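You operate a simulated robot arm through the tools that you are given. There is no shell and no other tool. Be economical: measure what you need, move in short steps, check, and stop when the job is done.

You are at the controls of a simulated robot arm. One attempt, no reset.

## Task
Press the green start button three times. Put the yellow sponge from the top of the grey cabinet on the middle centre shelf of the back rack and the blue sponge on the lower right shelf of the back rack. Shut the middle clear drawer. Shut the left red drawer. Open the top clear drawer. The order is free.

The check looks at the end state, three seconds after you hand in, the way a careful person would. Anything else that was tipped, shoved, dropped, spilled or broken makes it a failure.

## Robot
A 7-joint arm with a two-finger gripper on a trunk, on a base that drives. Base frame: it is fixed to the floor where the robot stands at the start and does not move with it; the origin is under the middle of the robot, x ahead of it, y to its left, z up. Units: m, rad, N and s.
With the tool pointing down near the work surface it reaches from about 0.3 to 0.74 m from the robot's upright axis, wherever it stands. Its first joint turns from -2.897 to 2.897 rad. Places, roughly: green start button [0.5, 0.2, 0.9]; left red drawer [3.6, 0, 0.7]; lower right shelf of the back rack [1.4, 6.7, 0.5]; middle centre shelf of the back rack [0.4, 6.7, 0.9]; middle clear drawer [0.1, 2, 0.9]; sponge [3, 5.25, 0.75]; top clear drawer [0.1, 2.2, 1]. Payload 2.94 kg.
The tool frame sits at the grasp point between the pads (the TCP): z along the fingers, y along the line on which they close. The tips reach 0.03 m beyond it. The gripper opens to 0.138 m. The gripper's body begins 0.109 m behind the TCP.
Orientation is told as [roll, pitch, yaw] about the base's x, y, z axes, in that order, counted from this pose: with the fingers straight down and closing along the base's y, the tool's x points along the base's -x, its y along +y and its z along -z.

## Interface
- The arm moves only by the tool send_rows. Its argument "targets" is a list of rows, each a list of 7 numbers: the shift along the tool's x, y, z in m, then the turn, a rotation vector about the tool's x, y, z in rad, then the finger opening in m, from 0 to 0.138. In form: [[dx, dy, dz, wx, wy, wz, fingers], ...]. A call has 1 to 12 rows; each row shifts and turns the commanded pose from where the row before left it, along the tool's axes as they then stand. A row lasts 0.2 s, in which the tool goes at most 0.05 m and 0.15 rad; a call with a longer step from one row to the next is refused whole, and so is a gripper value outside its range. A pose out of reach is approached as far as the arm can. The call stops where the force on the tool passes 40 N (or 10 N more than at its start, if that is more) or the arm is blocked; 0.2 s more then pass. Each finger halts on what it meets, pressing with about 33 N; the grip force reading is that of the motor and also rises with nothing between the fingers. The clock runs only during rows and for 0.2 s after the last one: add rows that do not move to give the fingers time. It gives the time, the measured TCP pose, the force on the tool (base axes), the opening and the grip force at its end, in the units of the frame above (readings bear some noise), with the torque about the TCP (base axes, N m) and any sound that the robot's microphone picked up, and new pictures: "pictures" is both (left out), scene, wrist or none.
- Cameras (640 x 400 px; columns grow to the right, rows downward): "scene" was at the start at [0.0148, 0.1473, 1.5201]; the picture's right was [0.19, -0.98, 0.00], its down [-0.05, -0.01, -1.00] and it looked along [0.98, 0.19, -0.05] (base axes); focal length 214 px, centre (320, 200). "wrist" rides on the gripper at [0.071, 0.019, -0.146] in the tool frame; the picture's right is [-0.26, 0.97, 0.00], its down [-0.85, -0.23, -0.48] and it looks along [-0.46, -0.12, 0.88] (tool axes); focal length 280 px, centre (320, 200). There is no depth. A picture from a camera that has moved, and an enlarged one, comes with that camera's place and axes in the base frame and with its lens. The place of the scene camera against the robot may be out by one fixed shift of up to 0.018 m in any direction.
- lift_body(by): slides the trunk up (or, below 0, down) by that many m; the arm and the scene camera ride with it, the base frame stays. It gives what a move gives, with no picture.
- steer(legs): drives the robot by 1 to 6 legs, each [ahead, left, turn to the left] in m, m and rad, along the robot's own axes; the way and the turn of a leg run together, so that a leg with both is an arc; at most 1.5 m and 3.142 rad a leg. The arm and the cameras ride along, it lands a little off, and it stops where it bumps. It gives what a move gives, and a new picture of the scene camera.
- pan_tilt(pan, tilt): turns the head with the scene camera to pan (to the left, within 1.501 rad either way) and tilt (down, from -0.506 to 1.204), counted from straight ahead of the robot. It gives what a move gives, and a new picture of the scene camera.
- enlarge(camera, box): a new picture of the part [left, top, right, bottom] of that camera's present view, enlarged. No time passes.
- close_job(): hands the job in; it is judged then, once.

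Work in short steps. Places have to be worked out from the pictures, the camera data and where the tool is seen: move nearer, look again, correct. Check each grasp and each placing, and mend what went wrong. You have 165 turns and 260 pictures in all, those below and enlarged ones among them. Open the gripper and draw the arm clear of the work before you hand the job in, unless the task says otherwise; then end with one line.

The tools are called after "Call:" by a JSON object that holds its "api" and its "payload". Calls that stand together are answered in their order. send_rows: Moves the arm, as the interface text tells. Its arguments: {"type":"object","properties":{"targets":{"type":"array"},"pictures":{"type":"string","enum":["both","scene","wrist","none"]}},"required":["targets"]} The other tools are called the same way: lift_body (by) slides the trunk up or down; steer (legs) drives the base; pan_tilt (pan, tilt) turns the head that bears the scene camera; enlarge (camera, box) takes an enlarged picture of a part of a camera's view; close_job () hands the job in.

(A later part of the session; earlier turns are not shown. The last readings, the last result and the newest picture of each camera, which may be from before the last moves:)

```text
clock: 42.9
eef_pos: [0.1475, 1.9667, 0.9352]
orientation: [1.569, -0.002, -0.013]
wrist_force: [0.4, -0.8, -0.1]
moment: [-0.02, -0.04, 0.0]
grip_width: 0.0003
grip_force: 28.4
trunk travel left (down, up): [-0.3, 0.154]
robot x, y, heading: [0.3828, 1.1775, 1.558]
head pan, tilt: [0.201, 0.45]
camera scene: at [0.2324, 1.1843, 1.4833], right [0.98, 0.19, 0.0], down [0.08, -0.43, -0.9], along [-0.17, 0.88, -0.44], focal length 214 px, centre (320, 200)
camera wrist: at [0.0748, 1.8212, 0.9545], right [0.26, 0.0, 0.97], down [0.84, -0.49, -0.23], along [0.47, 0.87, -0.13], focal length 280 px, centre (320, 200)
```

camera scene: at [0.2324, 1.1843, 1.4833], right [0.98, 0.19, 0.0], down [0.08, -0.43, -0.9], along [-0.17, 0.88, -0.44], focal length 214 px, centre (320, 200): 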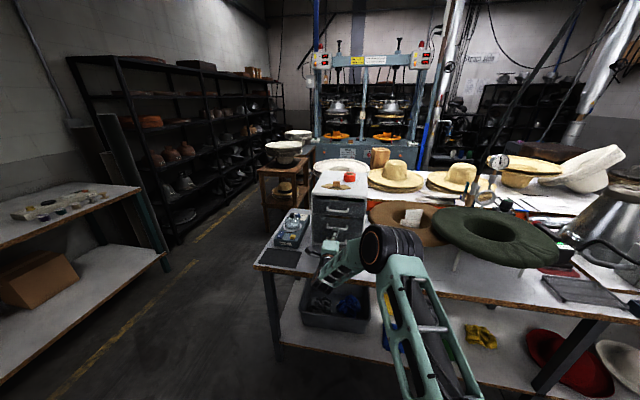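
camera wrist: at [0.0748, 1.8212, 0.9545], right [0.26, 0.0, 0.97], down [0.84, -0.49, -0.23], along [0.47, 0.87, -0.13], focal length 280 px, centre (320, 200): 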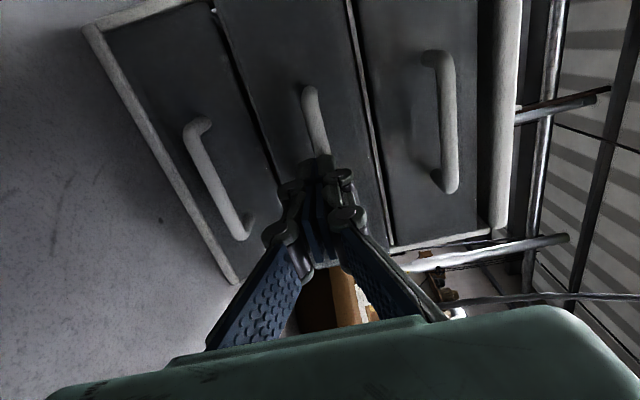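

The drawer is sliding in and almost flush. I continue in small steps until it resists.

Call:
{"api": "send_rows", "payload": {"targets": [[0, 0, 0.006, 0, 0, 0, 0], [0, 0, 0.006, 0, 0, 0, 0], [0, 0, 0.005, 0, 0, 0, 0], [0, 0, 0.005, 0, 0, 0, 0], [0, 0, 0.005, 0, 0, 0, 0], [0, 0, 0, 0, 0, 0, 0]], "pictures": "wrist"}}

```text
clock: 43.7
eef_pos: [0.1474, 1.9774, 0.9348]
orientation: [1.566, 0.0, -0.012]
wrist_force: [5.1, -24.7, 7.5]
moment: [0.33, 0.11, 0.15]
grip_width: 0.0
grip_force: 28.2
trunk travel left (down, up): [-0.3, 0.154]
robot x, y, heading: [0.381, 1.178, 1.559]
head pan, tilt: [0.201, 0.45]
stopped in row 4: the force on the tool passed its limit at 45 N (the readings are from after the stop); the commanded pose is now the measured one
camera wrist: at [0.0745, 1.8315, 0.955], right [0.26, 0.0, 0.97], down [0.84, -0.49, -0.23], along [0.47, 0.87, -0.13], focal length 280 px, centre (320, 200)
```

wrist: 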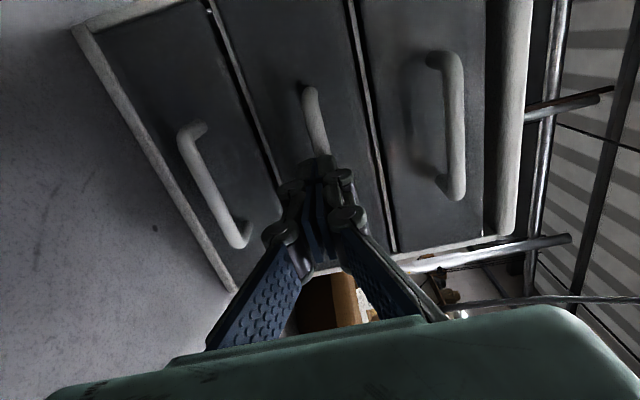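

The middle drawer is shut (firm stop). I'm backing off, rising to the top handle at z ≈ 1.02, and opening the fingers to 5 cm.

Call:
{"api": "send_rows", "payload": {"targets": [[0, 0, -0.03, 0, 0, 0, 0], [0, 0, -0.04, 0, 0, 0, 0], [0, 0.04, 0, 0, 0, 0, 0.03], [0, 0.045, 0, 0, 0, 0, 0.05], [0, 0, 0, 0, 0, 0, 0.05], [0, 0, 0, 0, 0, 0, 0.05]], "pictures": "both"}}

Call:
{"api": "enlarge", "payload": {"camera": "scene", "box": [270, 150, 410, 290]}}

Call:
{"api": "enlarge", "payload": {"camera": "wrist", "box": [150, 0, 450, 200]}}

```text
clock: 45.1
eef_pos: [0.1442, 1.9117, 1.0171]
orientation: [1.56, -0.001, -0.012]
wrist_force: [0.7, -0.1, 0.9]
moment: [0.04, -0.03, 0.03]
grip_width: 0.0502
grip_force: 0.1
trunk travel left (down, up): [-0.3, 0.154]
robot x, y, heading: [0.3802, 1.1747, 1.557]
head pan, tilt: [0.201, 0.45]
camera scene: at [0.2325, 1.1837, 1.4833], right [0.98, 0.19, 0.0], down [0.08, -0.43, -0.9], along [-0.17, 0.88, -0.44], focal length 214 px, centre (320, 200)
camera wrist: at [0.0722, 1.7667, 1.0375], right [0.26, 0.01, 0.97], down [0.84, -0.49, -0.22], along [0.47, 0.87, -0.13], focal length 280 px, centre (320, 200)
```

scene: 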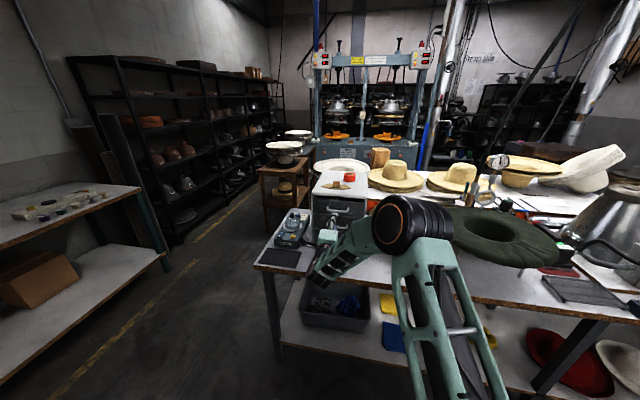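
wrist: 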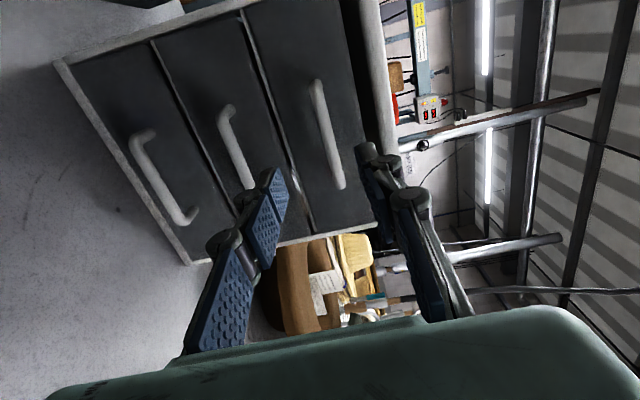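

```text
2.86 times, centred on (340, 220) of scene
camera zoom: at [0.2325, 1.1837, 1.4833], right [0.98, 0.19, 0.0], down [0.08, -0.43, -0.9], along [-0.17, 0.88, -0.44], focal length 613 px, centre (263, 143)
```

zoom: 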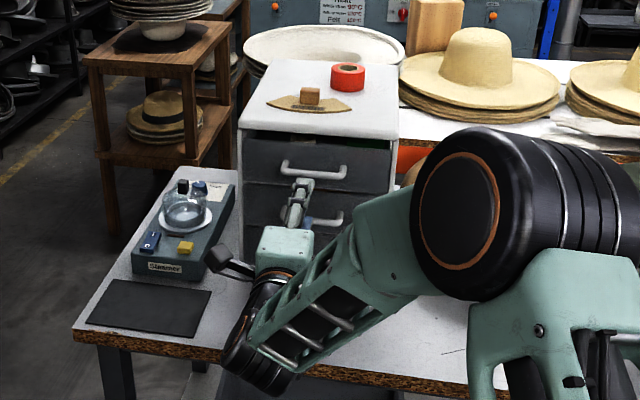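

```text
2.00 times, centred on (300, 100) of wrist
camera zoom: at [0.0722, 1.7667, 1.0375], right [0.26, 0.01, 0.97], down [0.84, -0.49, -0.22], along [0.47, 0.87, -0.13], focal length 561 px, centre (360, 400)
```

zoom: 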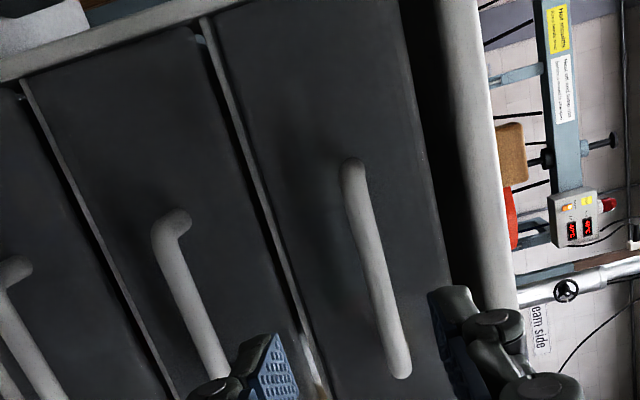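

The top handle's centre computes to (0.143, ~2.013, 1.025). I'm raising 8 mm and advancing so the bar lies between the pads, then closing.

Call:
{"api": "send_rows", "payload": {"targets": [[0, 0.008, 0.02, 0, 0, 0, 0.05], [0, 0, 0.025, 0, 0, 0, 0.05], [0, 0, 0.02, 0, 0, 0, 0.05], [0, 0, 0.01, 0, 0, 0, 0.05], [0, 0, 0.01, 0, 0, 0, 0.05], [0, 0, 0, 0, 0, 0, 0.05]], "pictures": "wrist"}}

```text
clock: 46.5
eef_pos: [0.1457, 1.9967, 1.0237]
orientation: [1.56, -0.003, -0.01]
wrist_force: [1.0, 0.6, 1.0]
moment: [-0.02, -0.03, -0.03]
grip_width: 0.0499
grip_force: 0.1
trunk travel left (down, up): [-0.3, 0.154]
robot x, y, heading: [0.3806, 1.1749, 1.558]
head pan, tilt: [0.201, 0.45]
camera wrist: at [0.0732, 1.8513, 1.0441], right [0.26, 0.01, 0.97], down [0.84, -0.49, -0.22], along [0.47, 0.87, -0.13], focal length 280 px, centre (320, 200)
```

wrist: 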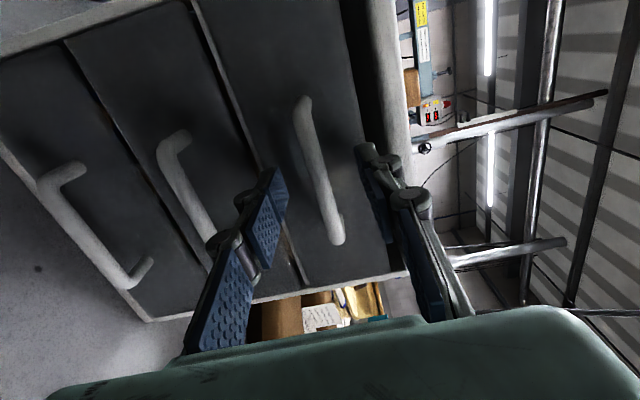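

The bar is between the fingers but near the tips. I advance 1.2 cm more and close.

Call:
{"api": "send_rows", "payload": {"targets": [[0, 0, 0.006, 0, 0, 0, 0.05], [0, 0, 0.006, 0, 0, 0, 0.05], [0, 0, 0, 0, 0, 0, 0.02], [0, 0, 0, 0, 0, 0, 0.0], [0, 0, 0, 0, 0, 0, 0.0], [0, 0, 0, 0, 0, 0, 0.0]], "pictures": "wrist"}}

```text
clock: 47.9
eef_pos: [0.1471, 2.0073, 1.0227]
orientation: [1.559, 0.0, -0.013]
wrist_force: [-0.3, 0.4, -0.8]
moment: [-0.01, 0.12, 0.05]
grip_width: 0.0093
grip_force: 36.7
trunk travel left (down, up): [-0.3, 0.154]
robot x, y, heading: [0.3786, 1.1775, 1.559]
head pan, tilt: [0.201, 0.45]
camera wrist: at [0.0735, 1.8627, 1.0447], right [0.26, 0.01, 0.97], down [0.84, -0.49, -0.22], along [0.47, 0.87, -0.13], focal length 280 px, centre (320, 200)
```

wrist: 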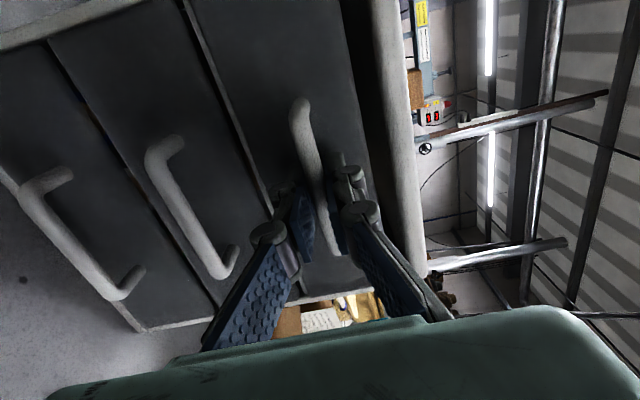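

The bar is gripped (9 mm). I pull the drawer out gently.

Call:
{"api": "send_rows", "payload": {"targets": [[0, 0, -0.01, 0, 0, 0, 0], [0, 0, -0.015, 0, 0, 0, 0], [0, 0, -0.02, 0, 0, 0, 0], [0, 0, -0.02, 0, 0, 0, 0], [0, 0, -0.02, 0, 0, 0, 0], [0, 0, -0.02, 0, 0, 0, 0], [0, 0, 0, 0, 0, 0, 0]], "pictures": "both"}}

Call:
{"api": "enlarge", "payload": {"camera": "scene", "box": [270, 150, 410, 290]}}

```text
clock: 49.5
eef_pos: [0.1459, 1.9039, 1.0236]
orientation: [1.558, -0.002, -0.013]
wrist_force: [6.4, -0.5, -5.5]
moment: [0.02, 0.1, -0.31]
grip_width: 0.0088
grip_force: 37.2
trunk travel left (down, up): [-0.3, 0.154]
robot x, y, heading: [0.3785, 1.176, 1.559]
head pan, tilt: [0.201, 0.45]
camera scene: at [0.2332, 1.1843, 1.4833], right [0.98, 0.19, 0.0], down [0.08, -0.43, -0.9], along [-0.17, 0.88, -0.44], focal length 214 px, centre (320, 200)
camera wrist: at [0.0732, 1.7593, 1.045], right [0.26, 0.01, 0.97], down [0.84, -0.49, -0.22], along [0.47, 0.87, -0.13], focal length 280 px, centre (320, 200)
```

scene: 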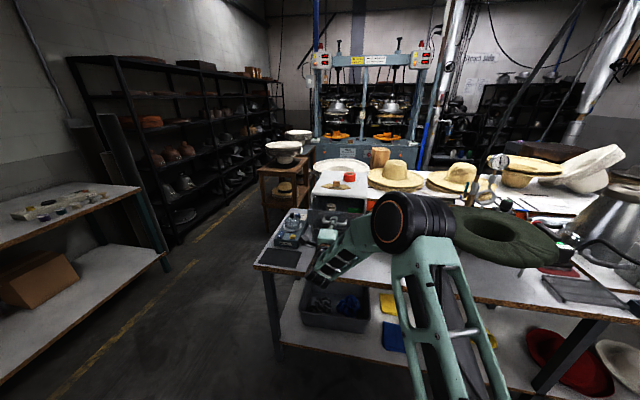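
wrist: 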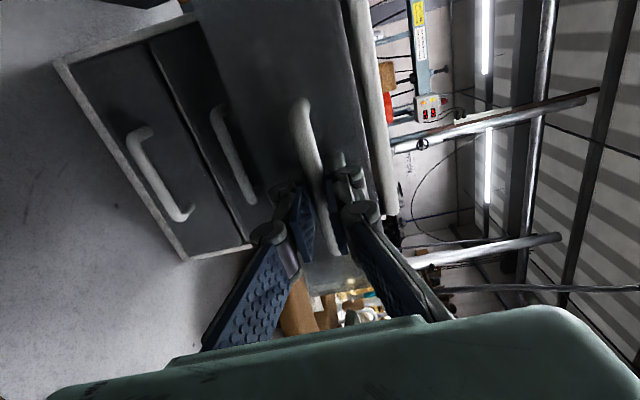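

```text
2.86 times, centred on (340, 220) of scene
camera zoom: at [0.2332, 1.1843, 1.4833], right [0.98, 0.19, 0.0], down [0.08, -0.43, -0.9], along [-0.17, 0.88, -0.44], focal length 613 px, centre (263, 143)
```

zoom: 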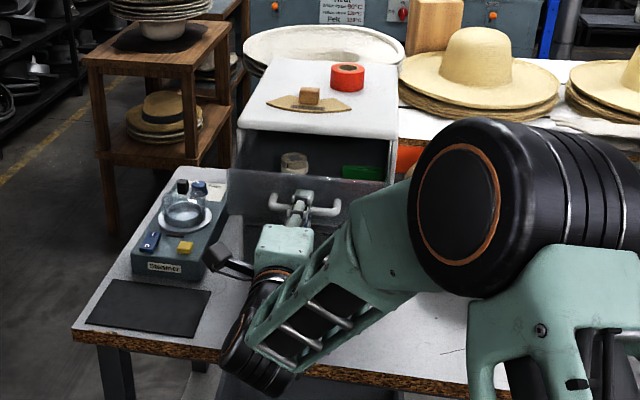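

It opens, now by 0.10 m. I'm pulling 5 cm more and then releasing.

Call:
{"api": "send_rows", "payload": {"targets": [[0, 0, -0.015, 0, 0, 0, 0], [0, 0, -0.015, 0, 0, 0, 0], [0, 0, -0.015, 0, 0, 0, 0], [0, 0, 0, 0, 0, 0, 0], [0, 0, 0, 0, 0, 0, 0.03], [0, 0, 0, 0, 0, 0, 0.05], [0, 0, -0.03, 0, 0, 0, 0.05], [0, 0, -0.04, 0, 0, 0, 0.05], [0, 0, -0.03, 0, 0, 0, 0.05]], "pictures": "both"}}

Call:
{"api": "enlarge", "payload": {"camera": "scene", "box": [270, 150, 410, 290]}}

```text
clock: 51.5
eef_pos: [0.1431, 1.7567, 1.0268]
orientation: [1.563, -0.002, -0.012]
wrist_force: [-0.2, 0.4, 0.0]
moment: [0.01, 0.06, -0.01]
grip_width: 0.0502
grip_force: 0.1
trunk travel left (down, up): [-0.3, 0.154]
robot x, y, heading: [0.3771, 1.1758, 1.56]
head pan, tilt: [0.201, 0.45]
camera scene: at [0.2325, 1.1835, 1.4833], right [0.98, 0.19, 0.0], down [0.08, -0.43, -0.9], along [-0.17, 0.88, -0.44], focal length 214 px, centre (320, 200)
camera wrist: at [0.0706, 1.6112, 1.0477], right [0.26, 0.01, 0.97], down [0.84, -0.49, -0.22], along [0.47, 0.87, -0.13], focal length 280 px, centre (320, 200)
```

scene: 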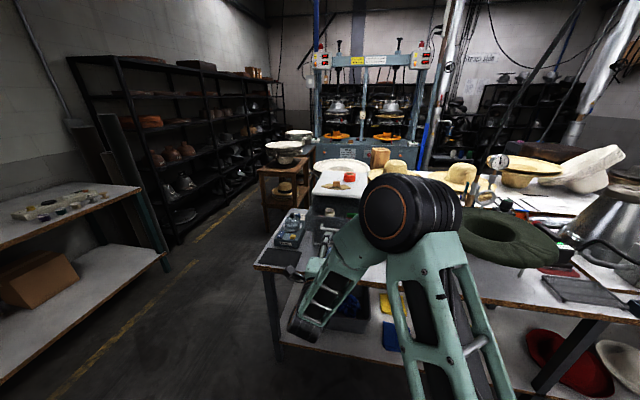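
wrist: 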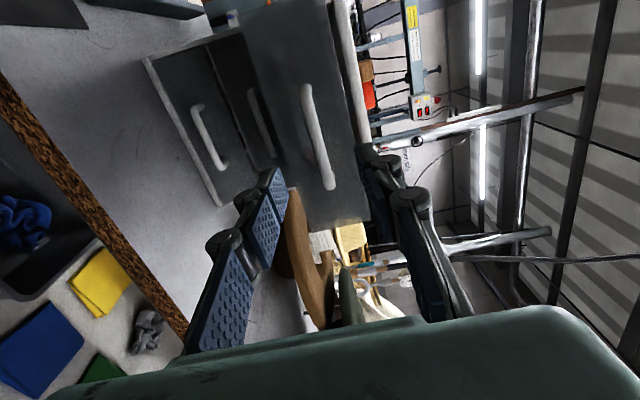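

```text
2.86 times, centred on (340, 220) of scene
camera zoom: at [0.2325, 1.1835, 1.4833], right [0.98, 0.19, 0.0], down [0.08, -0.43, -0.9], along [-0.17, 0.88, -0.44], focal length 613 px, centre (263, 143)
```

zoom: 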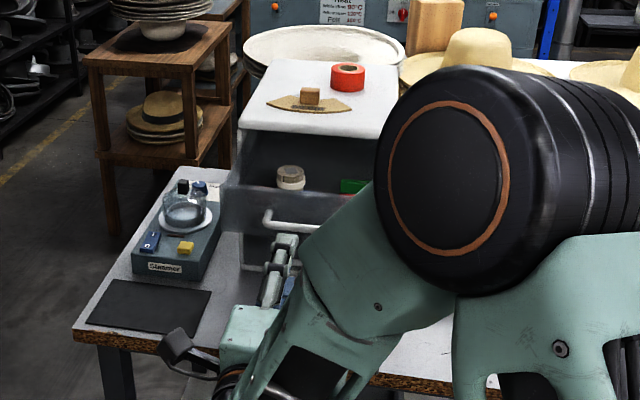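

The top drawer is open and the middle one shut. Next is the red drawer near (3.6, 0, 0.7): I back off, turn right and drive along the aisle.

Call:
{"api": "steer", "payload": {"legs": [[-0.2, 0, 0], [0, 0, -1.571], [1.0, 0, 0]]}}

Call:
{"api": "pan_tilt", "payload": {"pan": -0.35, "tilt": 0.3}}

```text
clock: 61.8
eef_pos: [1.9537, 1.191, 1.0261]
orientation: [1.562, -0.001, -1.583]
wrist_force: [0.2, -0.2, 0.7]
moment: [0.01, -0.02, -0.03]
grip_width: 0.0498
grip_force: 0.1
trunk travel left (down, up): [-0.3, 0.154]
robot x, y, heading: [1.3766, 0.9507, -0.013]
head pan, tilt: [0.201, 0.45]
camera scene: at [1.3903, 1.1021, 1.4833], right [0.19, -0.98, 0.0], down [-0.43, -0.08, -0.9], along [0.88, 0.17, -0.44], focal length 214 px, centre (320, 200)
```

scene: 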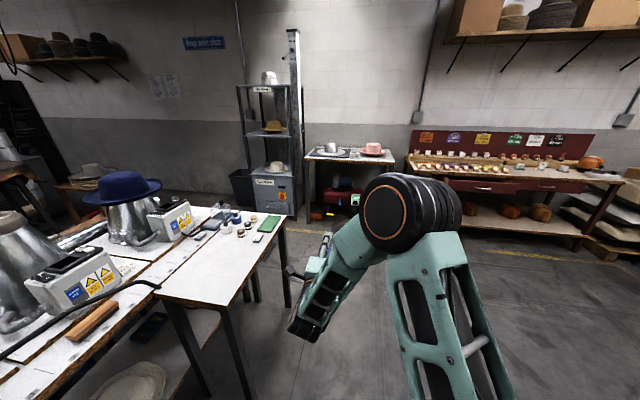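

```text
clock: 62.7
eef_pos: [1.954, 1.1906, 1.0262]
orientation: [1.562, -0.002, -1.584]
wrist_force: [-0.3, -0.7, -0.2]
moment: [0.02, -0.01, -0.02]
grip_width: 0.0499
grip_force: 0.0
trunk travel left (down, up): [-0.3, 0.154]
robot x, y, heading: [1.3729, 0.9499, -0.014]
head pan, tilt: [-0.351, 0.3]
camera scene: at [1.3872, 1.0518, 1.4972], right [-0.36, -0.93, 0.0], down [-0.28, 0.11, -0.96], along [0.89, -0.34, -0.3], focal length 214 px, centre (320, 200)
```

scene: 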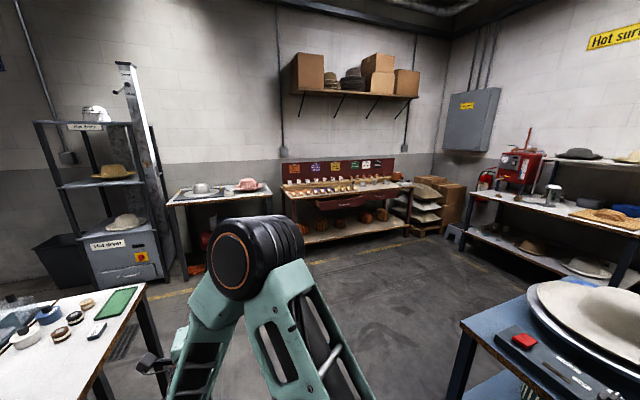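

The red bench with drawers is ahead to the right. I'll enlarge it.

Call:
{"api": "enlarge", "payload": {"camera": "scene", "box": [265, 150, 425, 260]}}

Call:
{"api": "enlarge", "payload": {"camera": "scene", "box": [20, 50, 280, 300]}}

```text
3.64 times, centred on (345, 205) of scene
camera zoom: at [1.3872, 1.0518, 1.4972], right [-0.36, -0.93, 0.0], down [-0.28, 0.11, -0.96], along [0.89, -0.34, -0.3], focal length 780 px, centre (229, 182)
```

zoom: 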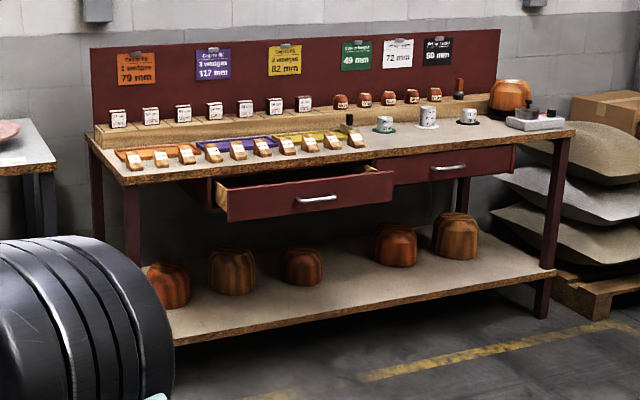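

```text
1.60 times, centred on (150, 175) of scene
camera zoom: at [1.3872, 1.0518, 1.4972], right [-0.36, -0.93, 0.0], down [-0.28, 0.11, -0.96], along [0.89, -0.34, -0.3], focal length 343 px, centre (592, 240)
```

zoom: 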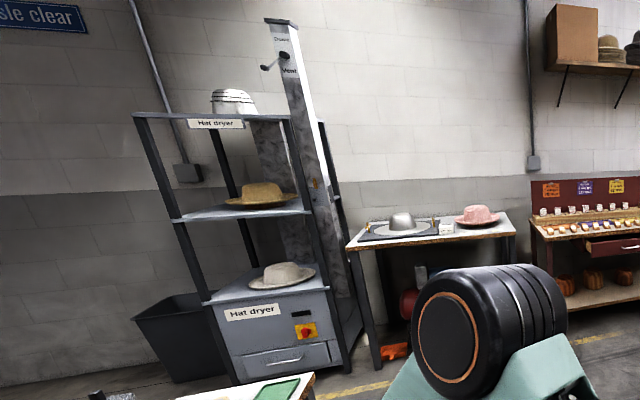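

The left red drawer's handle is near (3.47, −0.04, 0.71), facing −x. I drive ahead to x ≈ 2.55, then shift right, and lower the trunk.

Call:
{"api": "steer", "payload": {"legs": [[1.15, 0, 0.014], [0, -1.2, 0]]}}

Call:
{"api": "lift_body", "payload": {"by": -0.29}}

Call:
{"api": "pan_tilt", "payload": {"pan": 0.1, "tilt": 0.35}}

```text
clock: 78.9
eef_pos: [3.0929, -0.008, 1.027]
orientation: [1.563, -0.003, -1.56]
wrist_force: [0.7, -1.1, 0.7]
moment: [0.02, 0.01, 0.02]
grip_width: 0.0498
grip_force: 0.1
trunk travel left (down, up): [-0.3, 0.154]
robot x, y, heading: [2.515, -0.2555, 0.011]
head pan, tilt: [-0.351, 0.3]
camera scene: at [2.5287, -0.1584, 1.4972], right [-0.33, -0.94, 0.0], down [-0.28, 0.1, -0.96], along [0.9, -0.32, -0.3], focal length 214 px, centre (320, 200)
```

scene: 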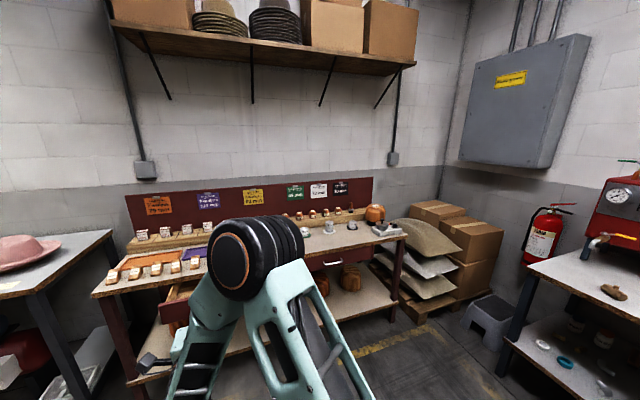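

```text
clock: 81.8
eef_pos: [3.0919, -0.0074, 0.7366]
orientation: [1.561, -0.001, -1.561]
wrist_force: [-0.4, -0.1, -0.3]
moment: [-0.01, -0.01, 0.0]
grip_width: 0.0498
grip_force: 0.1
trunk travel left (down, up): [-0.01, 0.444]
robot x, y, heading: [2.5132, -0.2543, 0.013]
head pan, tilt: [-0.351, 0.3]
```

```text
clock: 82.7
eef_pos: [3.0927, -0.0065, 0.7361]
orientation: [1.563, -0.003, -1.56]
wrist_force: [-0.7, 0.6, 0.9]
moment: [-0.01, 0.03, 0.03]
grip_width: 0.0499
grip_force: 0.1
trunk travel left (down, up): [-0.01, 0.444]
robot x, y, heading: [2.5192, -0.257, 0.009]
head pan, tilt: [0.099, 0.351]
camera scene: at [2.5333, -0.1171, 1.2025], right [0.11, -0.99, 0.0], down [-0.34, -0.04, -0.94], along [0.93, 0.1, -0.34], focal length 214 px, centre (320, 200)
```

scene: 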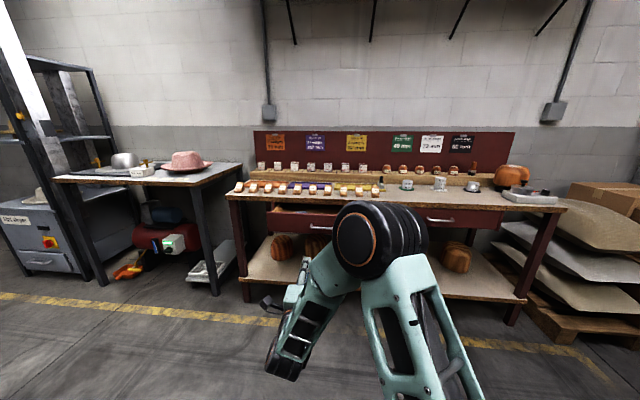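

Call:
{"api": "enlarge", "payload": {"camera": "scene", "box": [240, 170, 400, 270]}}

Call:
{"api": "enlarge", "payload": {"camera": "wrist", "box": [150, 0, 470, 200]}}

```text
4.00 times, centred on (320, 220) of scene
camera zoom: at [2.5333, -0.1171, 1.2025], right [0.11, -0.99, 0.0], down [-0.34, -0.04, -0.94], along [0.93, 0.1, -0.34], focal length 858 px, centre (320, 120)
```

zoom: 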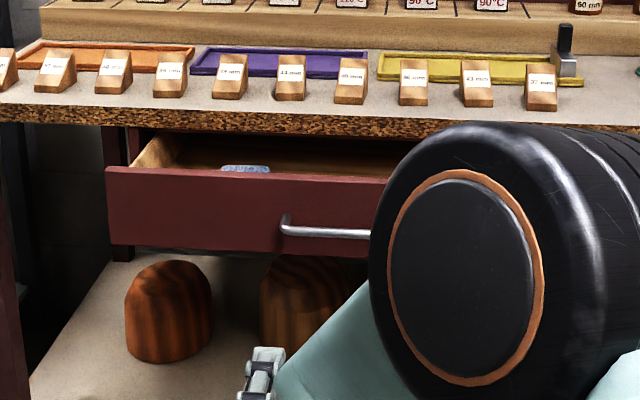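

```text
2.00 times, centred on (310, 100) of wrist
camera zoom: at [2.9455, 0.0622, 0.7576], right [0.01, -0.26, 0.97], down [-0.47, -0.85, -0.22], along [0.88, -0.45, -0.13], focal length 561 px, centre (340, 400)
```

zoom: 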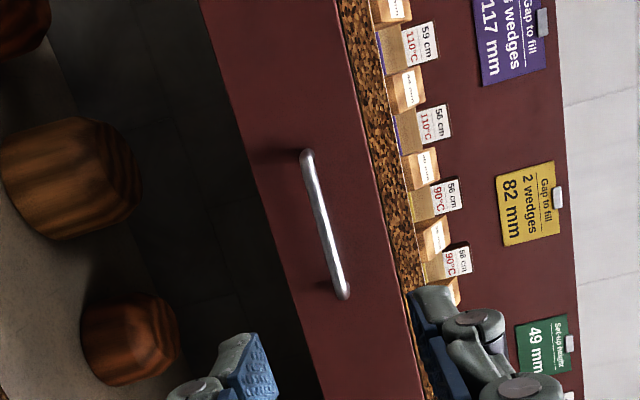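

The handle's centre is at (3.493, −0.033, 0.711). I align to it, close the fingers, and drive ahead 0.25 m.

Call:
{"api": "send_rows", "payload": {"targets": [[-0.014, -0.0125, 0, 0, 0, 0, 0.02], [-0.013, -0.0125, 0, 0, 0, 0, 0], [0, 0, 0, 0, 0, 0, 0]], "pictures": "none"}}

Call:
{"api": "steer", "payload": {"legs": [[0.25, 0, 0]]}}

Call:
{"api": "enlarge", "payload": {"camera": "wrist", "box": [150, 0, 470, 200]}}

```text
clock: 83.5
eef_pos: [3.0903, -0.0338, 0.7119]
orientation: [1.562, 0.0, -1.56]
wrist_force: [-0.8, 0.6, -0.3]
moment: [0.0, -0.02, -0.02]
grip_width: 0.0
grip_force: 28.2
trunk travel left (down, up): [-0.01, 0.444]
robot x, y, heading: [2.5155, -0.253, 0.008]
head pan, tilt: [0.099, 0.351]
```

```text
clock: 85.4
eef_pos: [3.3425, -0.0308, 0.7111]
orientation: [1.563, -0.002, -1.559]
wrist_force: [0.1, -0.5, 0.0]
moment: [-0.02, 0.01, 0.01]
grip_width: 0.0
grip_force: 27.8
trunk travel left (down, up): [-0.01, 0.444]
robot x, y, heading: [2.7656, -0.2525, 0.013]
head pan, tilt: [0.099, 0.351]
camera scene: at [2.7842, -0.1144, 1.2025], right [0.11, -0.99, 0.0], down [-0.34, -0.04, -0.94], along [0.93, 0.1, -0.34], focal length 214 px, centre (320, 200)
```

scene: 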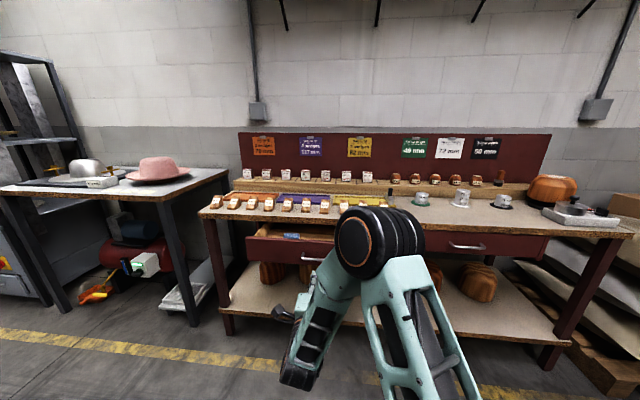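

```text
2.00 times, centred on (310, 100) of wrist
camera zoom: at [3.1959, 0.0385, 0.7324], right [0.01, -0.26, 0.97], down [-0.47, -0.85, -0.22], along [0.88, -0.45, -0.13], focal length 561 px, centre (340, 400)
```

zoom: 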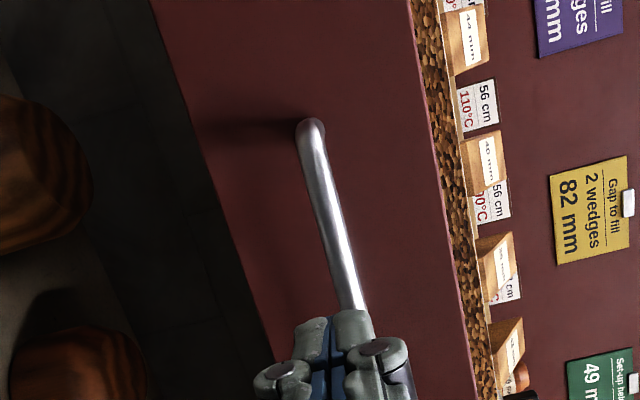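

Aligned with the handle. I'm advancing to contact and pushing.

Call:
{"api": "send_rows", "payload": {"targets": [[0, 0, 0.04, 0, 0, 0, 0], [0, 0, 0.04, 0, 0, 0, 0], [0, 0, 0.02, 0, 0, 0, 0], [0, 0, 0.01, 0, 0, 0, 0], [0, 0, 0.01, 0, 0, 0, 0], [0, 0, 0.01, 0, 0, 0, 0], [0, 0, 0.01, 0, 0, 0, 0], [0, 0, 0.01, 0, 0, 0, 0], [0, 0, 0, 0, 0, 0, 0]], "pictures": "wrist"}}

```text
clock: 87.4
eef_pos: [3.4929, -0.0287, 0.7106]
orientation: [1.562, -0.003, -1.558]
wrist_force: [-0.2, 0.0, -0.2]
moment: [-0.02, -0.04, -0.01]
grip_width: 0.0
grip_force: 28.6
trunk travel left (down, up): [-0.01, 0.444]
robot x, y, heading: [2.7683, -0.2559, 0.008]
head pan, tilt: [0.099, 0.351]
camera wrist: at [3.3465, 0.0403, 0.7307], right [0.01, -0.26, 0.97], down [-0.47, -0.85, -0.22], along [0.88, -0.45, -0.13], focal length 280 px, centre (320, 200)
```

wrist: 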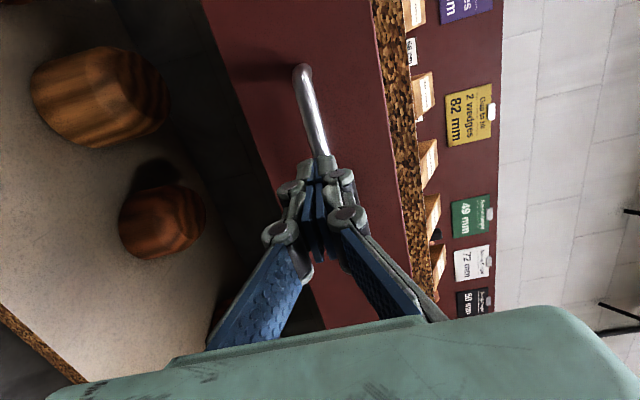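

The drawer is moving in. I'm continuing with small steps until there's resistance.

Call:
{"api": "send_rows", "payload": {"targets": [[0, 0, 0.01, 0, 0, 0, 0], [0, 0, 0.01, 0, 0, 0, 0], [0, 0, 0.01, 0, 0, 0, 0], [0, 0, 0.01, 0, 0, 0, 0], [0, 0, 0.007, 0, 0, 0, 0], [0, 0, 0.007, 0, 0, 0, 0], [0, 0, 0.007, 0, 0, 0, 0], [0, 0, 0.007, 0, 0, 0, 0], [0, 0, 0, 0, 0, 0, 0]], "pictures": "both"}}

```text
clock: 89.3
eef_pos: [3.5568, -0.0269, 0.7094]
orientation: [1.56, -0.002, -1.558]
wrist_force: [-18.9, -5.9, 5.1]
moment: [0.06, -0.2, 0.14]
grip_width: 0.0
grip_force: 28.2
trunk travel left (down, up): [-0.01, 0.444]
robot x, y, heading: [2.7627, -0.2536, 0.005]
head pan, tilt: [0.099, 0.351]
stopped in row 9: the force on the tool passed its limit at 42 N (the readings are from after the stop); the commanded pose is now the measured one
camera scene: at [2.7814, -0.1151, 1.2027], right [0.11, -0.99, 0.0], down [-0.34, -0.04, -0.94], along [0.93, 0.1, -0.34], focal length 214 px, centre (320, 200)
camera wrist: at [3.4108, 0.0419, 0.7305], right [0.01, -0.26, 0.97], down [-0.47, -0.85, -0.22], along [0.88, -0.45, -0.13], focal length 280 px, centre (320, 200)
```

scene: 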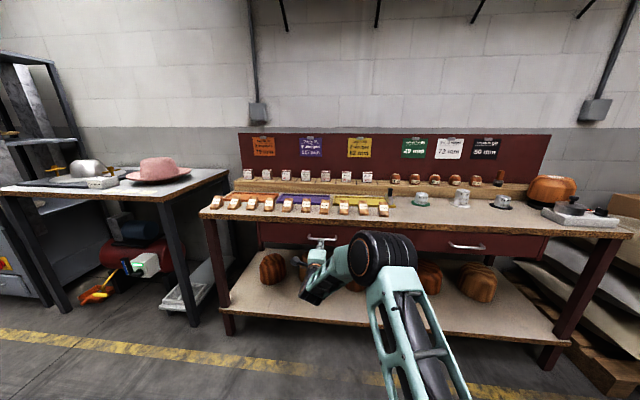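
wrist: 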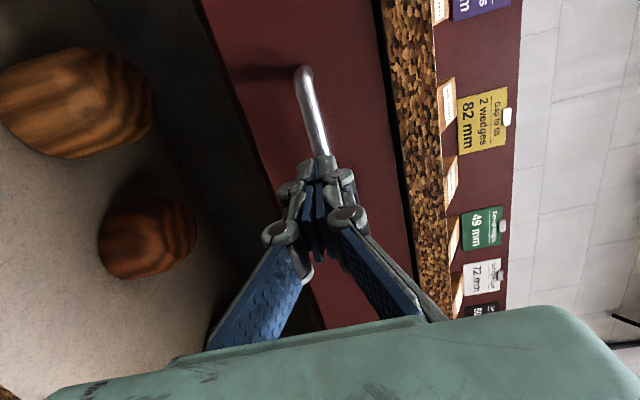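

The left red drawer is flush and shut. I'm backing away, raising the trunk, turning left and driving toward the sponge cabinet near (3, 5.25).

Call:
{"api": "send_rows", "payload": {"targets": [[0, 0, -0.03, 0, 0, 0, 0], [0, 0, -0.04, 0, 0, 0, 0], [0, 0, -0.05, 0, 0, 0, 0], [0, 0, -0.05, 0, 0, 0, 0], [0, 0, -0.05, 0, 0, 0, 0]], "pictures": "none"}}

Call:
{"api": "lift_body", "payload": {"by": 0.29}}

Call:
{"api": "steer", "payload": {"legs": [[-0.25, 0, 0], [0, 0, 1.571], [1.0, -0.33, 0], [1.2, 0, 0]]}}

Call:
{"api": "pan_tilt", "payload": {"pan": 0.2, "tilt": 0.25}}

```text
clock: 90.5
eef_pos: [3.3376, -0.0286, 0.7094]
orientation: [1.557, -0.003, -1.558]
wrist_force: [0.4, 0.1, 0.1]
moment: [-0.03, -0.04, 0.01]
grip_width: 0.0001
grip_force: 28.6
trunk travel left (down, up): [-0.01, 0.444]
robot x, y, heading: [2.7638, -0.2489, 0.015]
head pan, tilt: [0.099, 0.351]
```

```text
clock: 93.4
eef_pos: [3.3378, -0.0268, 0.9998]
orientation: [1.557, -0.004, -1.56]
wrist_force: [0.0, 0.5, -0.7]
moment: [-0.01, 0.01, -0.01]
grip_width: 0.0
grip_force: 28.3
trunk travel left (down, up): [-0.3, 0.154]
robot x, y, heading: [2.7689, -0.2527, 0.015]
head pan, tilt: [0.099, 0.351]
```

```text
clock: 109.7
eef_pos: [2.6475, 2.4924, 1.0004]
orientation: [1.556, -0.005, -0.016]
wrist_force: [0.3, -1.0, 0.1]
moment: [0.0, 0.0, -0.02]
grip_width: 0.0001
grip_force: 28.1
trunk travel left (down, up): [-0.3, 0.154]
robot x, y, heading: [2.8588, 1.9121, 1.554]
head pan, tilt: [0.099, 0.351]
camera scene: at [2.7191, 1.9252, 1.4925], right [1.0, 0.08, 0.0], down [0.03, -0.34, -0.94], along [-0.08, 0.94, -0.34], focal length 214 px, centre (320, 200)
```

scene: 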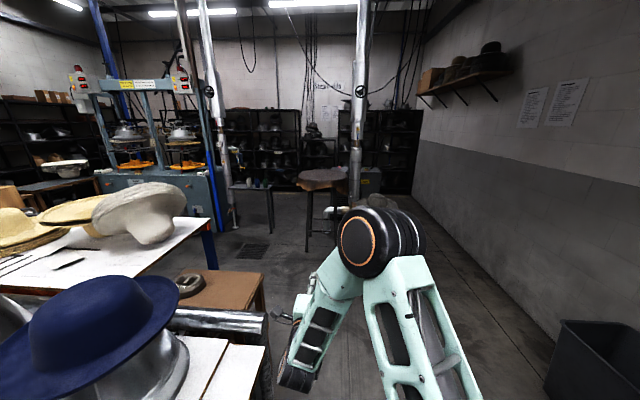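

```text
clock: 110.3
eef_pos: [2.6473, 2.4919, 0.9998]
orientation: [1.556, -0.004, -0.015]
wrist_force: [0.3, 0.6, -0.3]
moment: [0.0, 0.0, -0.02]
grip_width: 0.0001
grip_force: 28.2
trunk travel left (down, up): [-0.3, 0.154]
robot x, y, heading: [2.8581, 1.9175, 1.551]
head pan, tilt: [0.201, 0.25]
camera scene: at [2.7098, 1.9241, 1.5019], right [0.98, 0.18, 0.0], down [0.05, -0.24, -0.97], along [-0.18, 0.95, -0.25], focal length 214 px, centre (320, 200)
```

scene: 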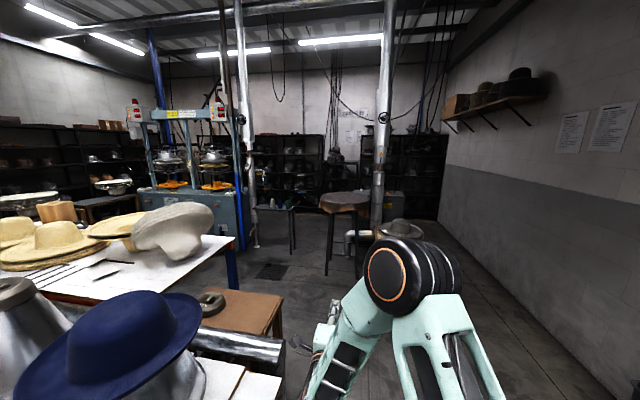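

I'll enlarge the area where the sponge cabinet should be.

Call:
{"api": "enlarge", "payload": {"camera": "scene", "box": [240, 150, 460, 270]}}

```text
2.91 times, centred on (350, 210) of scene
camera zoom: at [2.7098, 1.9241, 1.5019], right [0.98, 0.18, 0.0], down [0.05, -0.24, -0.97], along [-0.18, 0.95, -0.25], focal length 624 px, centre (233, 171)
```

zoom: 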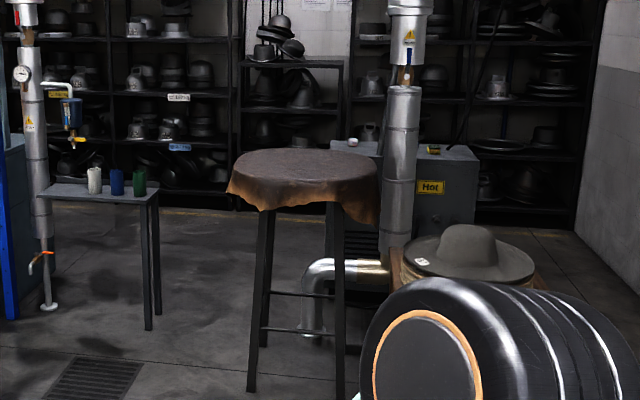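

A grey cabinet labelled "Hot" stands behind a pipe with a yellow item on top. I'll enlarge it more.

Call:
{"api": "enlarge", "payload": {"camera": "scene", "box": [345, 180, 425, 240]}}

Call:
{"api": "enlarge", "payload": {"camera": "scene", "box": [230, 120, 350, 210]}}

```text
6.67 times, centred on (385, 210) of scene
camera zoom: at [2.7098, 1.9241, 1.5019], right [0.98, 0.18, 0.0], down [0.05, -0.24, -0.97], along [-0.18, 0.95, -0.25], focal length 1430 px, centre (-113, 133)
```

zoom: 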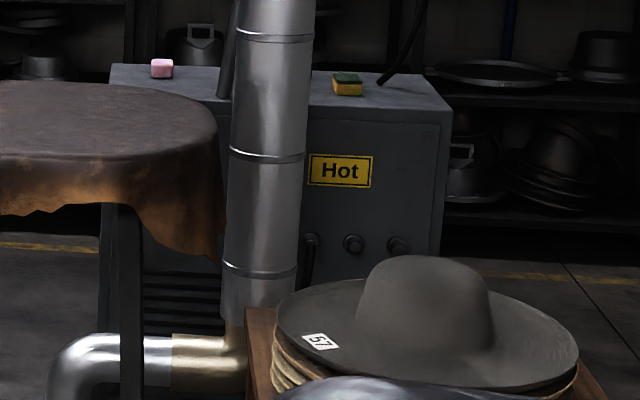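

```text
4.44 times, centred on (290, 165) of scene
camera zoom: at [2.7098, 1.9241, 1.5019], right [0.98, 0.18, 0.0], down [0.05, -0.24, -0.97], along [-0.18, 0.95, -0.25], focal length 953 px, centre (453, 356)
```

zoom: 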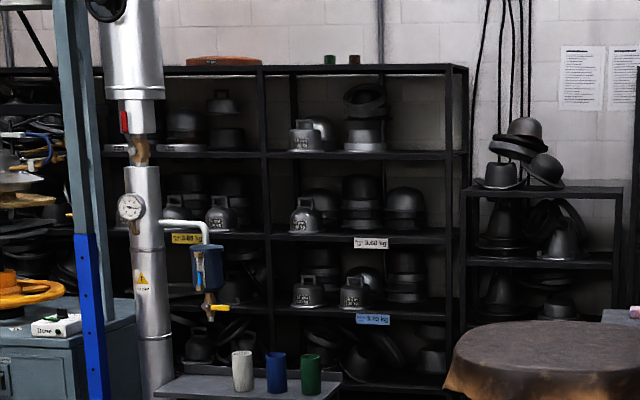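

The yellow sponge with the green scourer is on the right of the cabinet top, beside a pink one. To pick and place it flat I want the tool pitched down with horizontal closing and the camera above, so I'm rolling +90°.

Call:
{"api": "send_rows", "payload": {"targets": [[0, 0, 0, 0, 0, 0.15, 0], [0, 0, 0, 0, 0, 0.15, 0], [0, 0, 0, 0, 0, 0.15, 0], [0, 0, 0, 0, 0, 0.15, 0], [0, 0, 0, 0, 0, 0.15, 0], [0, 0, 0, 0, 0, 0.15, 0], [0, 0, 0, 0, 0, 0.15, 0], [0, 0, 0, 0, 0, 0.15, 0], [0, 0, 0, 0, 0, 0.15, 0], [0, 0, 0, 0, 0, 0.15, 0], [0, 0, 0, 0, 0, 0.07, 0], [0, 0, 0, 0, 0, 0, 0]], "pictures": "wrist"}}

```text
clock: 112.9
eef_pos: [2.6472, 2.4925, 1.0011]
orientation: [0.19, 1.557, -1.396]
wrist_force: [-0.9, 0.1, -0.2]
moment: [0.05, -0.01, -0.01]
grip_width: 0.0
grip_force: 28.5
trunk travel left (down, up): [-0.3, 0.154]
robot x, y, heading: [2.8568, 1.9154, 1.553]
head pan, tilt: [0.201, 0.25]
camera wrist: at [2.664, 2.3472, 1.0735], right [0.97, -0.02, -0.26], down [-0.24, -0.48, -0.84], along [-0.11, 0.87, -0.47], focal length 280 px, centre (320, 200)
```

wrist: 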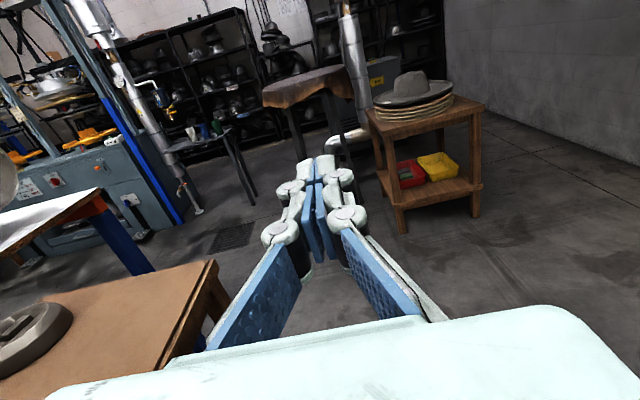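

Now the wrist camera sits above and upright, a useful view. I'll enlarge the small table's lower shelf to look for the blue sponge, and the cabinet.

Call:
{"api": "enlarge", "payload": {"camera": "wrist", "box": [320, 40, 520, 240]}}

Call:
{"api": "enlarge", "payload": {"camera": "wrist", "box": [140, 0, 340, 160]}}

```text
2.00 times, centred on (420, 140) of wrist
camera zoom: at [2.664, 2.3472, 1.0735], right [0.97, -0.02, -0.26], down [-0.24, -0.48, -0.84], along [-0.11, 0.87, -0.47], focal length 561 px, centre (120, 320)
```

zoom: 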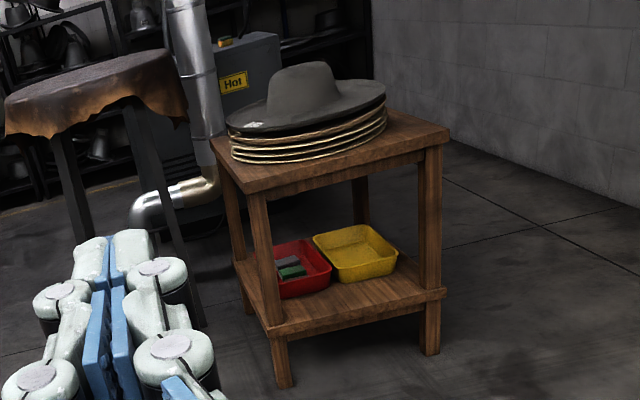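

```text
2.50 times, centred on (240, 80) of wrist
camera zoom: at [2.664, 2.3472, 1.0735], right [0.97, -0.02, -0.26], down [-0.24, -0.48, -0.84], along [-0.11, 0.87, -0.47], focal length 701 px, centre (520, 500)
```

zoom: 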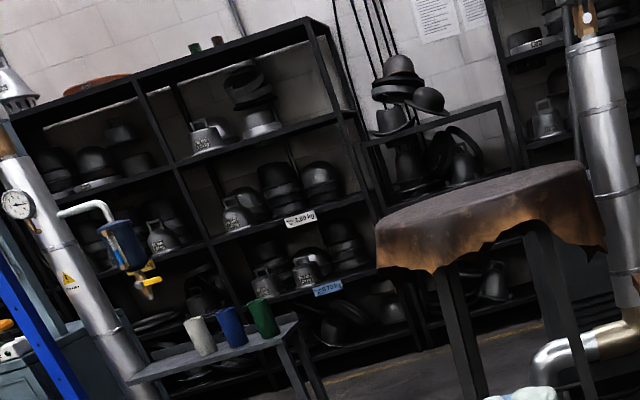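

The hat table spans x 2.88–3.36 from y ≈ 3.7, and the cabinet is behind it near y ≈ 5.2. I plan to pass on its right along the wall, so I'll check the bin and the width there.

Call:
{"api": "pan_tilt", "payload": {"pan": -0.6, "tilt": 0.35}}

```text
clock: 114.1
eef_pos: [2.647, 2.4932, 1.0004]
orientation: [0.293, 1.557, -1.291]
wrist_force: [-0.3, 0.4, -0.6]
moment: [-0.03, 0.01, 0.01]
grip_width: 0.0
grip_force: 28.5
trunk travel left (down, up): [-0.3, 0.154]
robot x, y, heading: [2.8585, 1.9146, 1.552]
head pan, tilt: [-0.6, 0.351]
camera scene: at [2.7806, 1.9084, 1.4925], right [0.82, -0.58, 0.0], down [-0.2, -0.28, -0.94], along [0.54, 0.77, -0.34], focal length 214 px, centre (320, 200)
```

scene: 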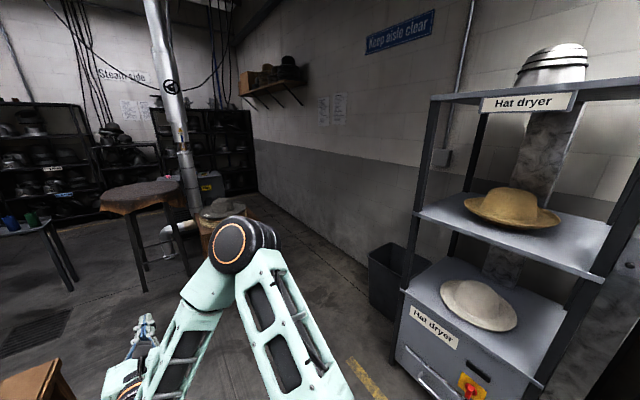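

The bin is at x ≥ 3.95, y < 3.0, and the wall at x ≈ 4.3, so there's a gap of about 0.9 m. I raise the trunk to clear the hats and drive through in four legs.

Call:
{"api": "lift_body", "payload": {"by": 0.15}}

Call:
{"api": "steer", "payload": {"legs": [[0.82, -0.03, 0.019], [0.45, -0.65, 0], [0.55, -0.28, 0]]}}

Call:
{"api": "pan_tilt", "payload": {"pan": 0.5, "tilt": 0.5}}

```text
clock: 115.8
eef_pos: [2.6468, 2.4926, 1.1496]
orientation: [0.296, 1.557, -1.293]
wrist_force: [0.0, -0.2, 0.3]
moment: [0.02, -0.04, -0.01]
grip_width: 0.0001
grip_force: 28.3
trunk travel left (down, up): [-0.45, 0.004]
robot x, y, heading: [2.8575, 1.9124, 1.554]
head pan, tilt: [-0.6, 0.351]
```

```text
clock: 129.2
eef_pos: [3.6129, 4.3315, 1.15]
orientation: [0.284, 1.557, -1.287]
wrist_force: [0.2, 0.2, 0.1]
moment: [0.02, 0.0, 0.0]
grip_width: 0.0
grip_force: 28.2
trunk travel left (down, up): [-0.45, 0.004]
robot x, y, heading: [3.832, 3.756, 1.57]
head pan, tilt: [-0.6, 0.351]
camera scene: at [3.7554, 3.7501, 1.6425], right [0.82, -0.57, 0.0], down [-0.19, -0.28, -0.94], along [0.53, 0.77, -0.34], focal length 214 px, centre (320, 200)
```

scene: 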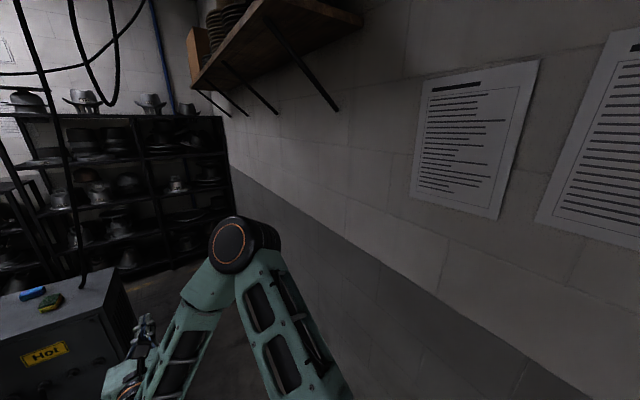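

```text
clock: 130.5
eef_pos: [3.6129, 4.3321, 1.1504]
orientation: [0.294, 1.556, -1.279]
wrist_force: [0.9, 0.5, -0.5]
moment: [0.02, 0.01, 0.02]
grip_width: 0.0
grip_force: 28.4
trunk travel left (down, up): [-0.45, 0.004]
robot x, y, heading: [3.8325, 3.7601, 1.57]
head pan, tilt: [0.499, 0.499]
camera scene: at [3.6592, 3.753, 1.6289], right [0.88, 0.48, 0.0], down [0.23, -0.42, -0.88], along [-0.42, 0.77, -0.48], focal length 214 px, centre (320, 200)
```

scene: 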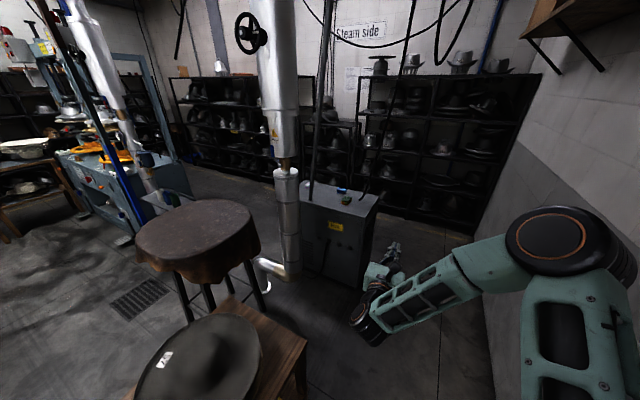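

There's the blue sponge, on the cabinet beside the yellow one. I'll enlarge to measure both.

Call:
{"api": "enlarge", "payload": {"camera": "scene", "box": [280, 160, 400, 250]}}

Call:
{"api": "enlarge", "payload": {"camera": "wrist", "box": [0, 0, 640, 400]}}

```text
4.44 times, centred on (340, 205) of scene
camera zoom: at [3.6592, 3.753, 1.6289], right [0.88, 0.48, 0.0], down [0.23, -0.42, -0.88], along [-0.42, 0.77, -0.48], focal length 953 px, centre (231, 178)
```

zoom: 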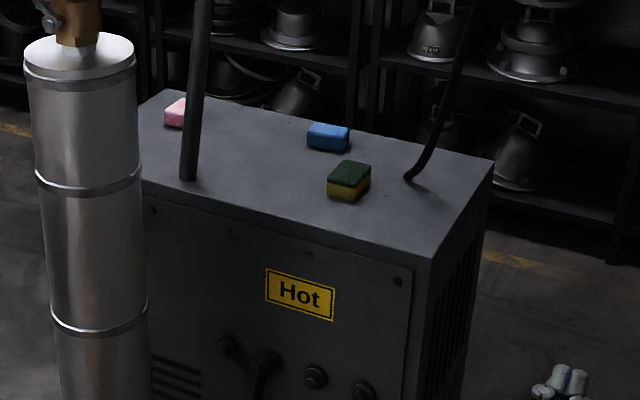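

```text
1.00 times, centred on (320, 200) of wrist (not enlarged: the box is as wide or as high as the picture)
camera zoom: at [3.6318, 4.187, 1.2236], right [0.97, 0.0, -0.26], down [-0.23, -0.49, -0.84], along [-0.12, 0.87, -0.47], focal length 280 px, centre (320, 200)
```

zoom: 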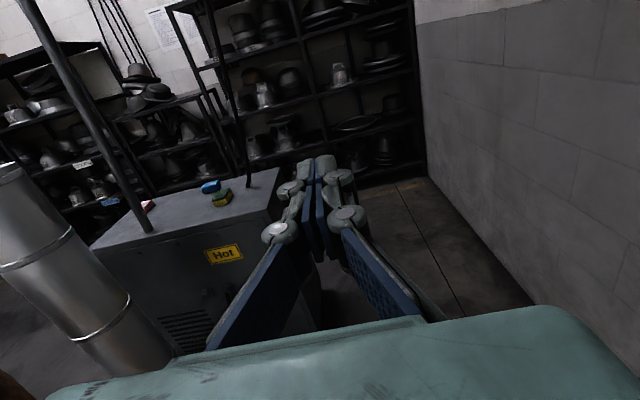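

Yellow is at ≈(3.145, 5.12, 0.82) and blue at ≈(3.04, 5.26, 0.83), with a hose on either side. I bring the tool in front of the robot and pitch it down by about 43°.

Call:
{"api": "send_rows", "payload": {"targets": [[0, 0.045, 0, 0, -0.15, 0, 0], [0, 0.045, 0, 0, -0.15, 0, 0], [0, 0.045, 0, 0, -0.15, 0, 0], [0, 0.045, 0, 0, -0.15, 0, 0], [0, 0.045, 0, 0, -0.15, 0, 0], [0, 0, 0, 0, 0, 0, 0]], "pictures": "wrist"}}

```text
clock: 131.9
eef_pos: [3.8371, 4.3299, 1.1503]
orientation: [0.004, 0.809, -1.567]
wrist_force: [0.0, -0.6, 0.9]
moment: [-0.01, -0.05, 0.04]
grip_width: 0.0
grip_force: 28.0
trunk travel left (down, up): [-0.45, 0.004]
robot x, y, heading: [3.8311, 3.7559, 1.567]
head pan, tilt: [0.499, 0.499]
camera wrist: at [3.8564, 4.2736, 1.3038], right [0.97, -0.18, -0.19], down [-0.23, -0.93, -0.29], along [-0.12, 0.32, -0.94], focal length 280 px, centre (320, 200)
```

wrist: 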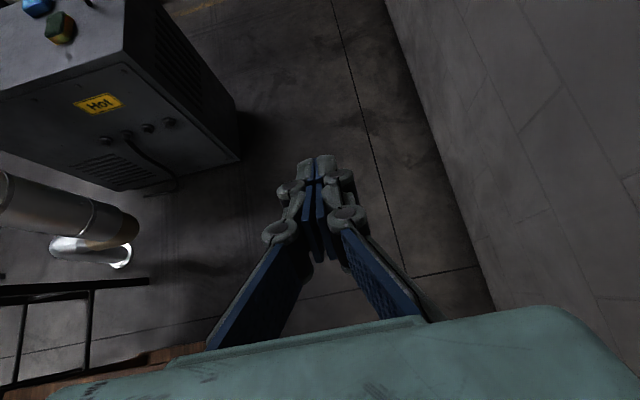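

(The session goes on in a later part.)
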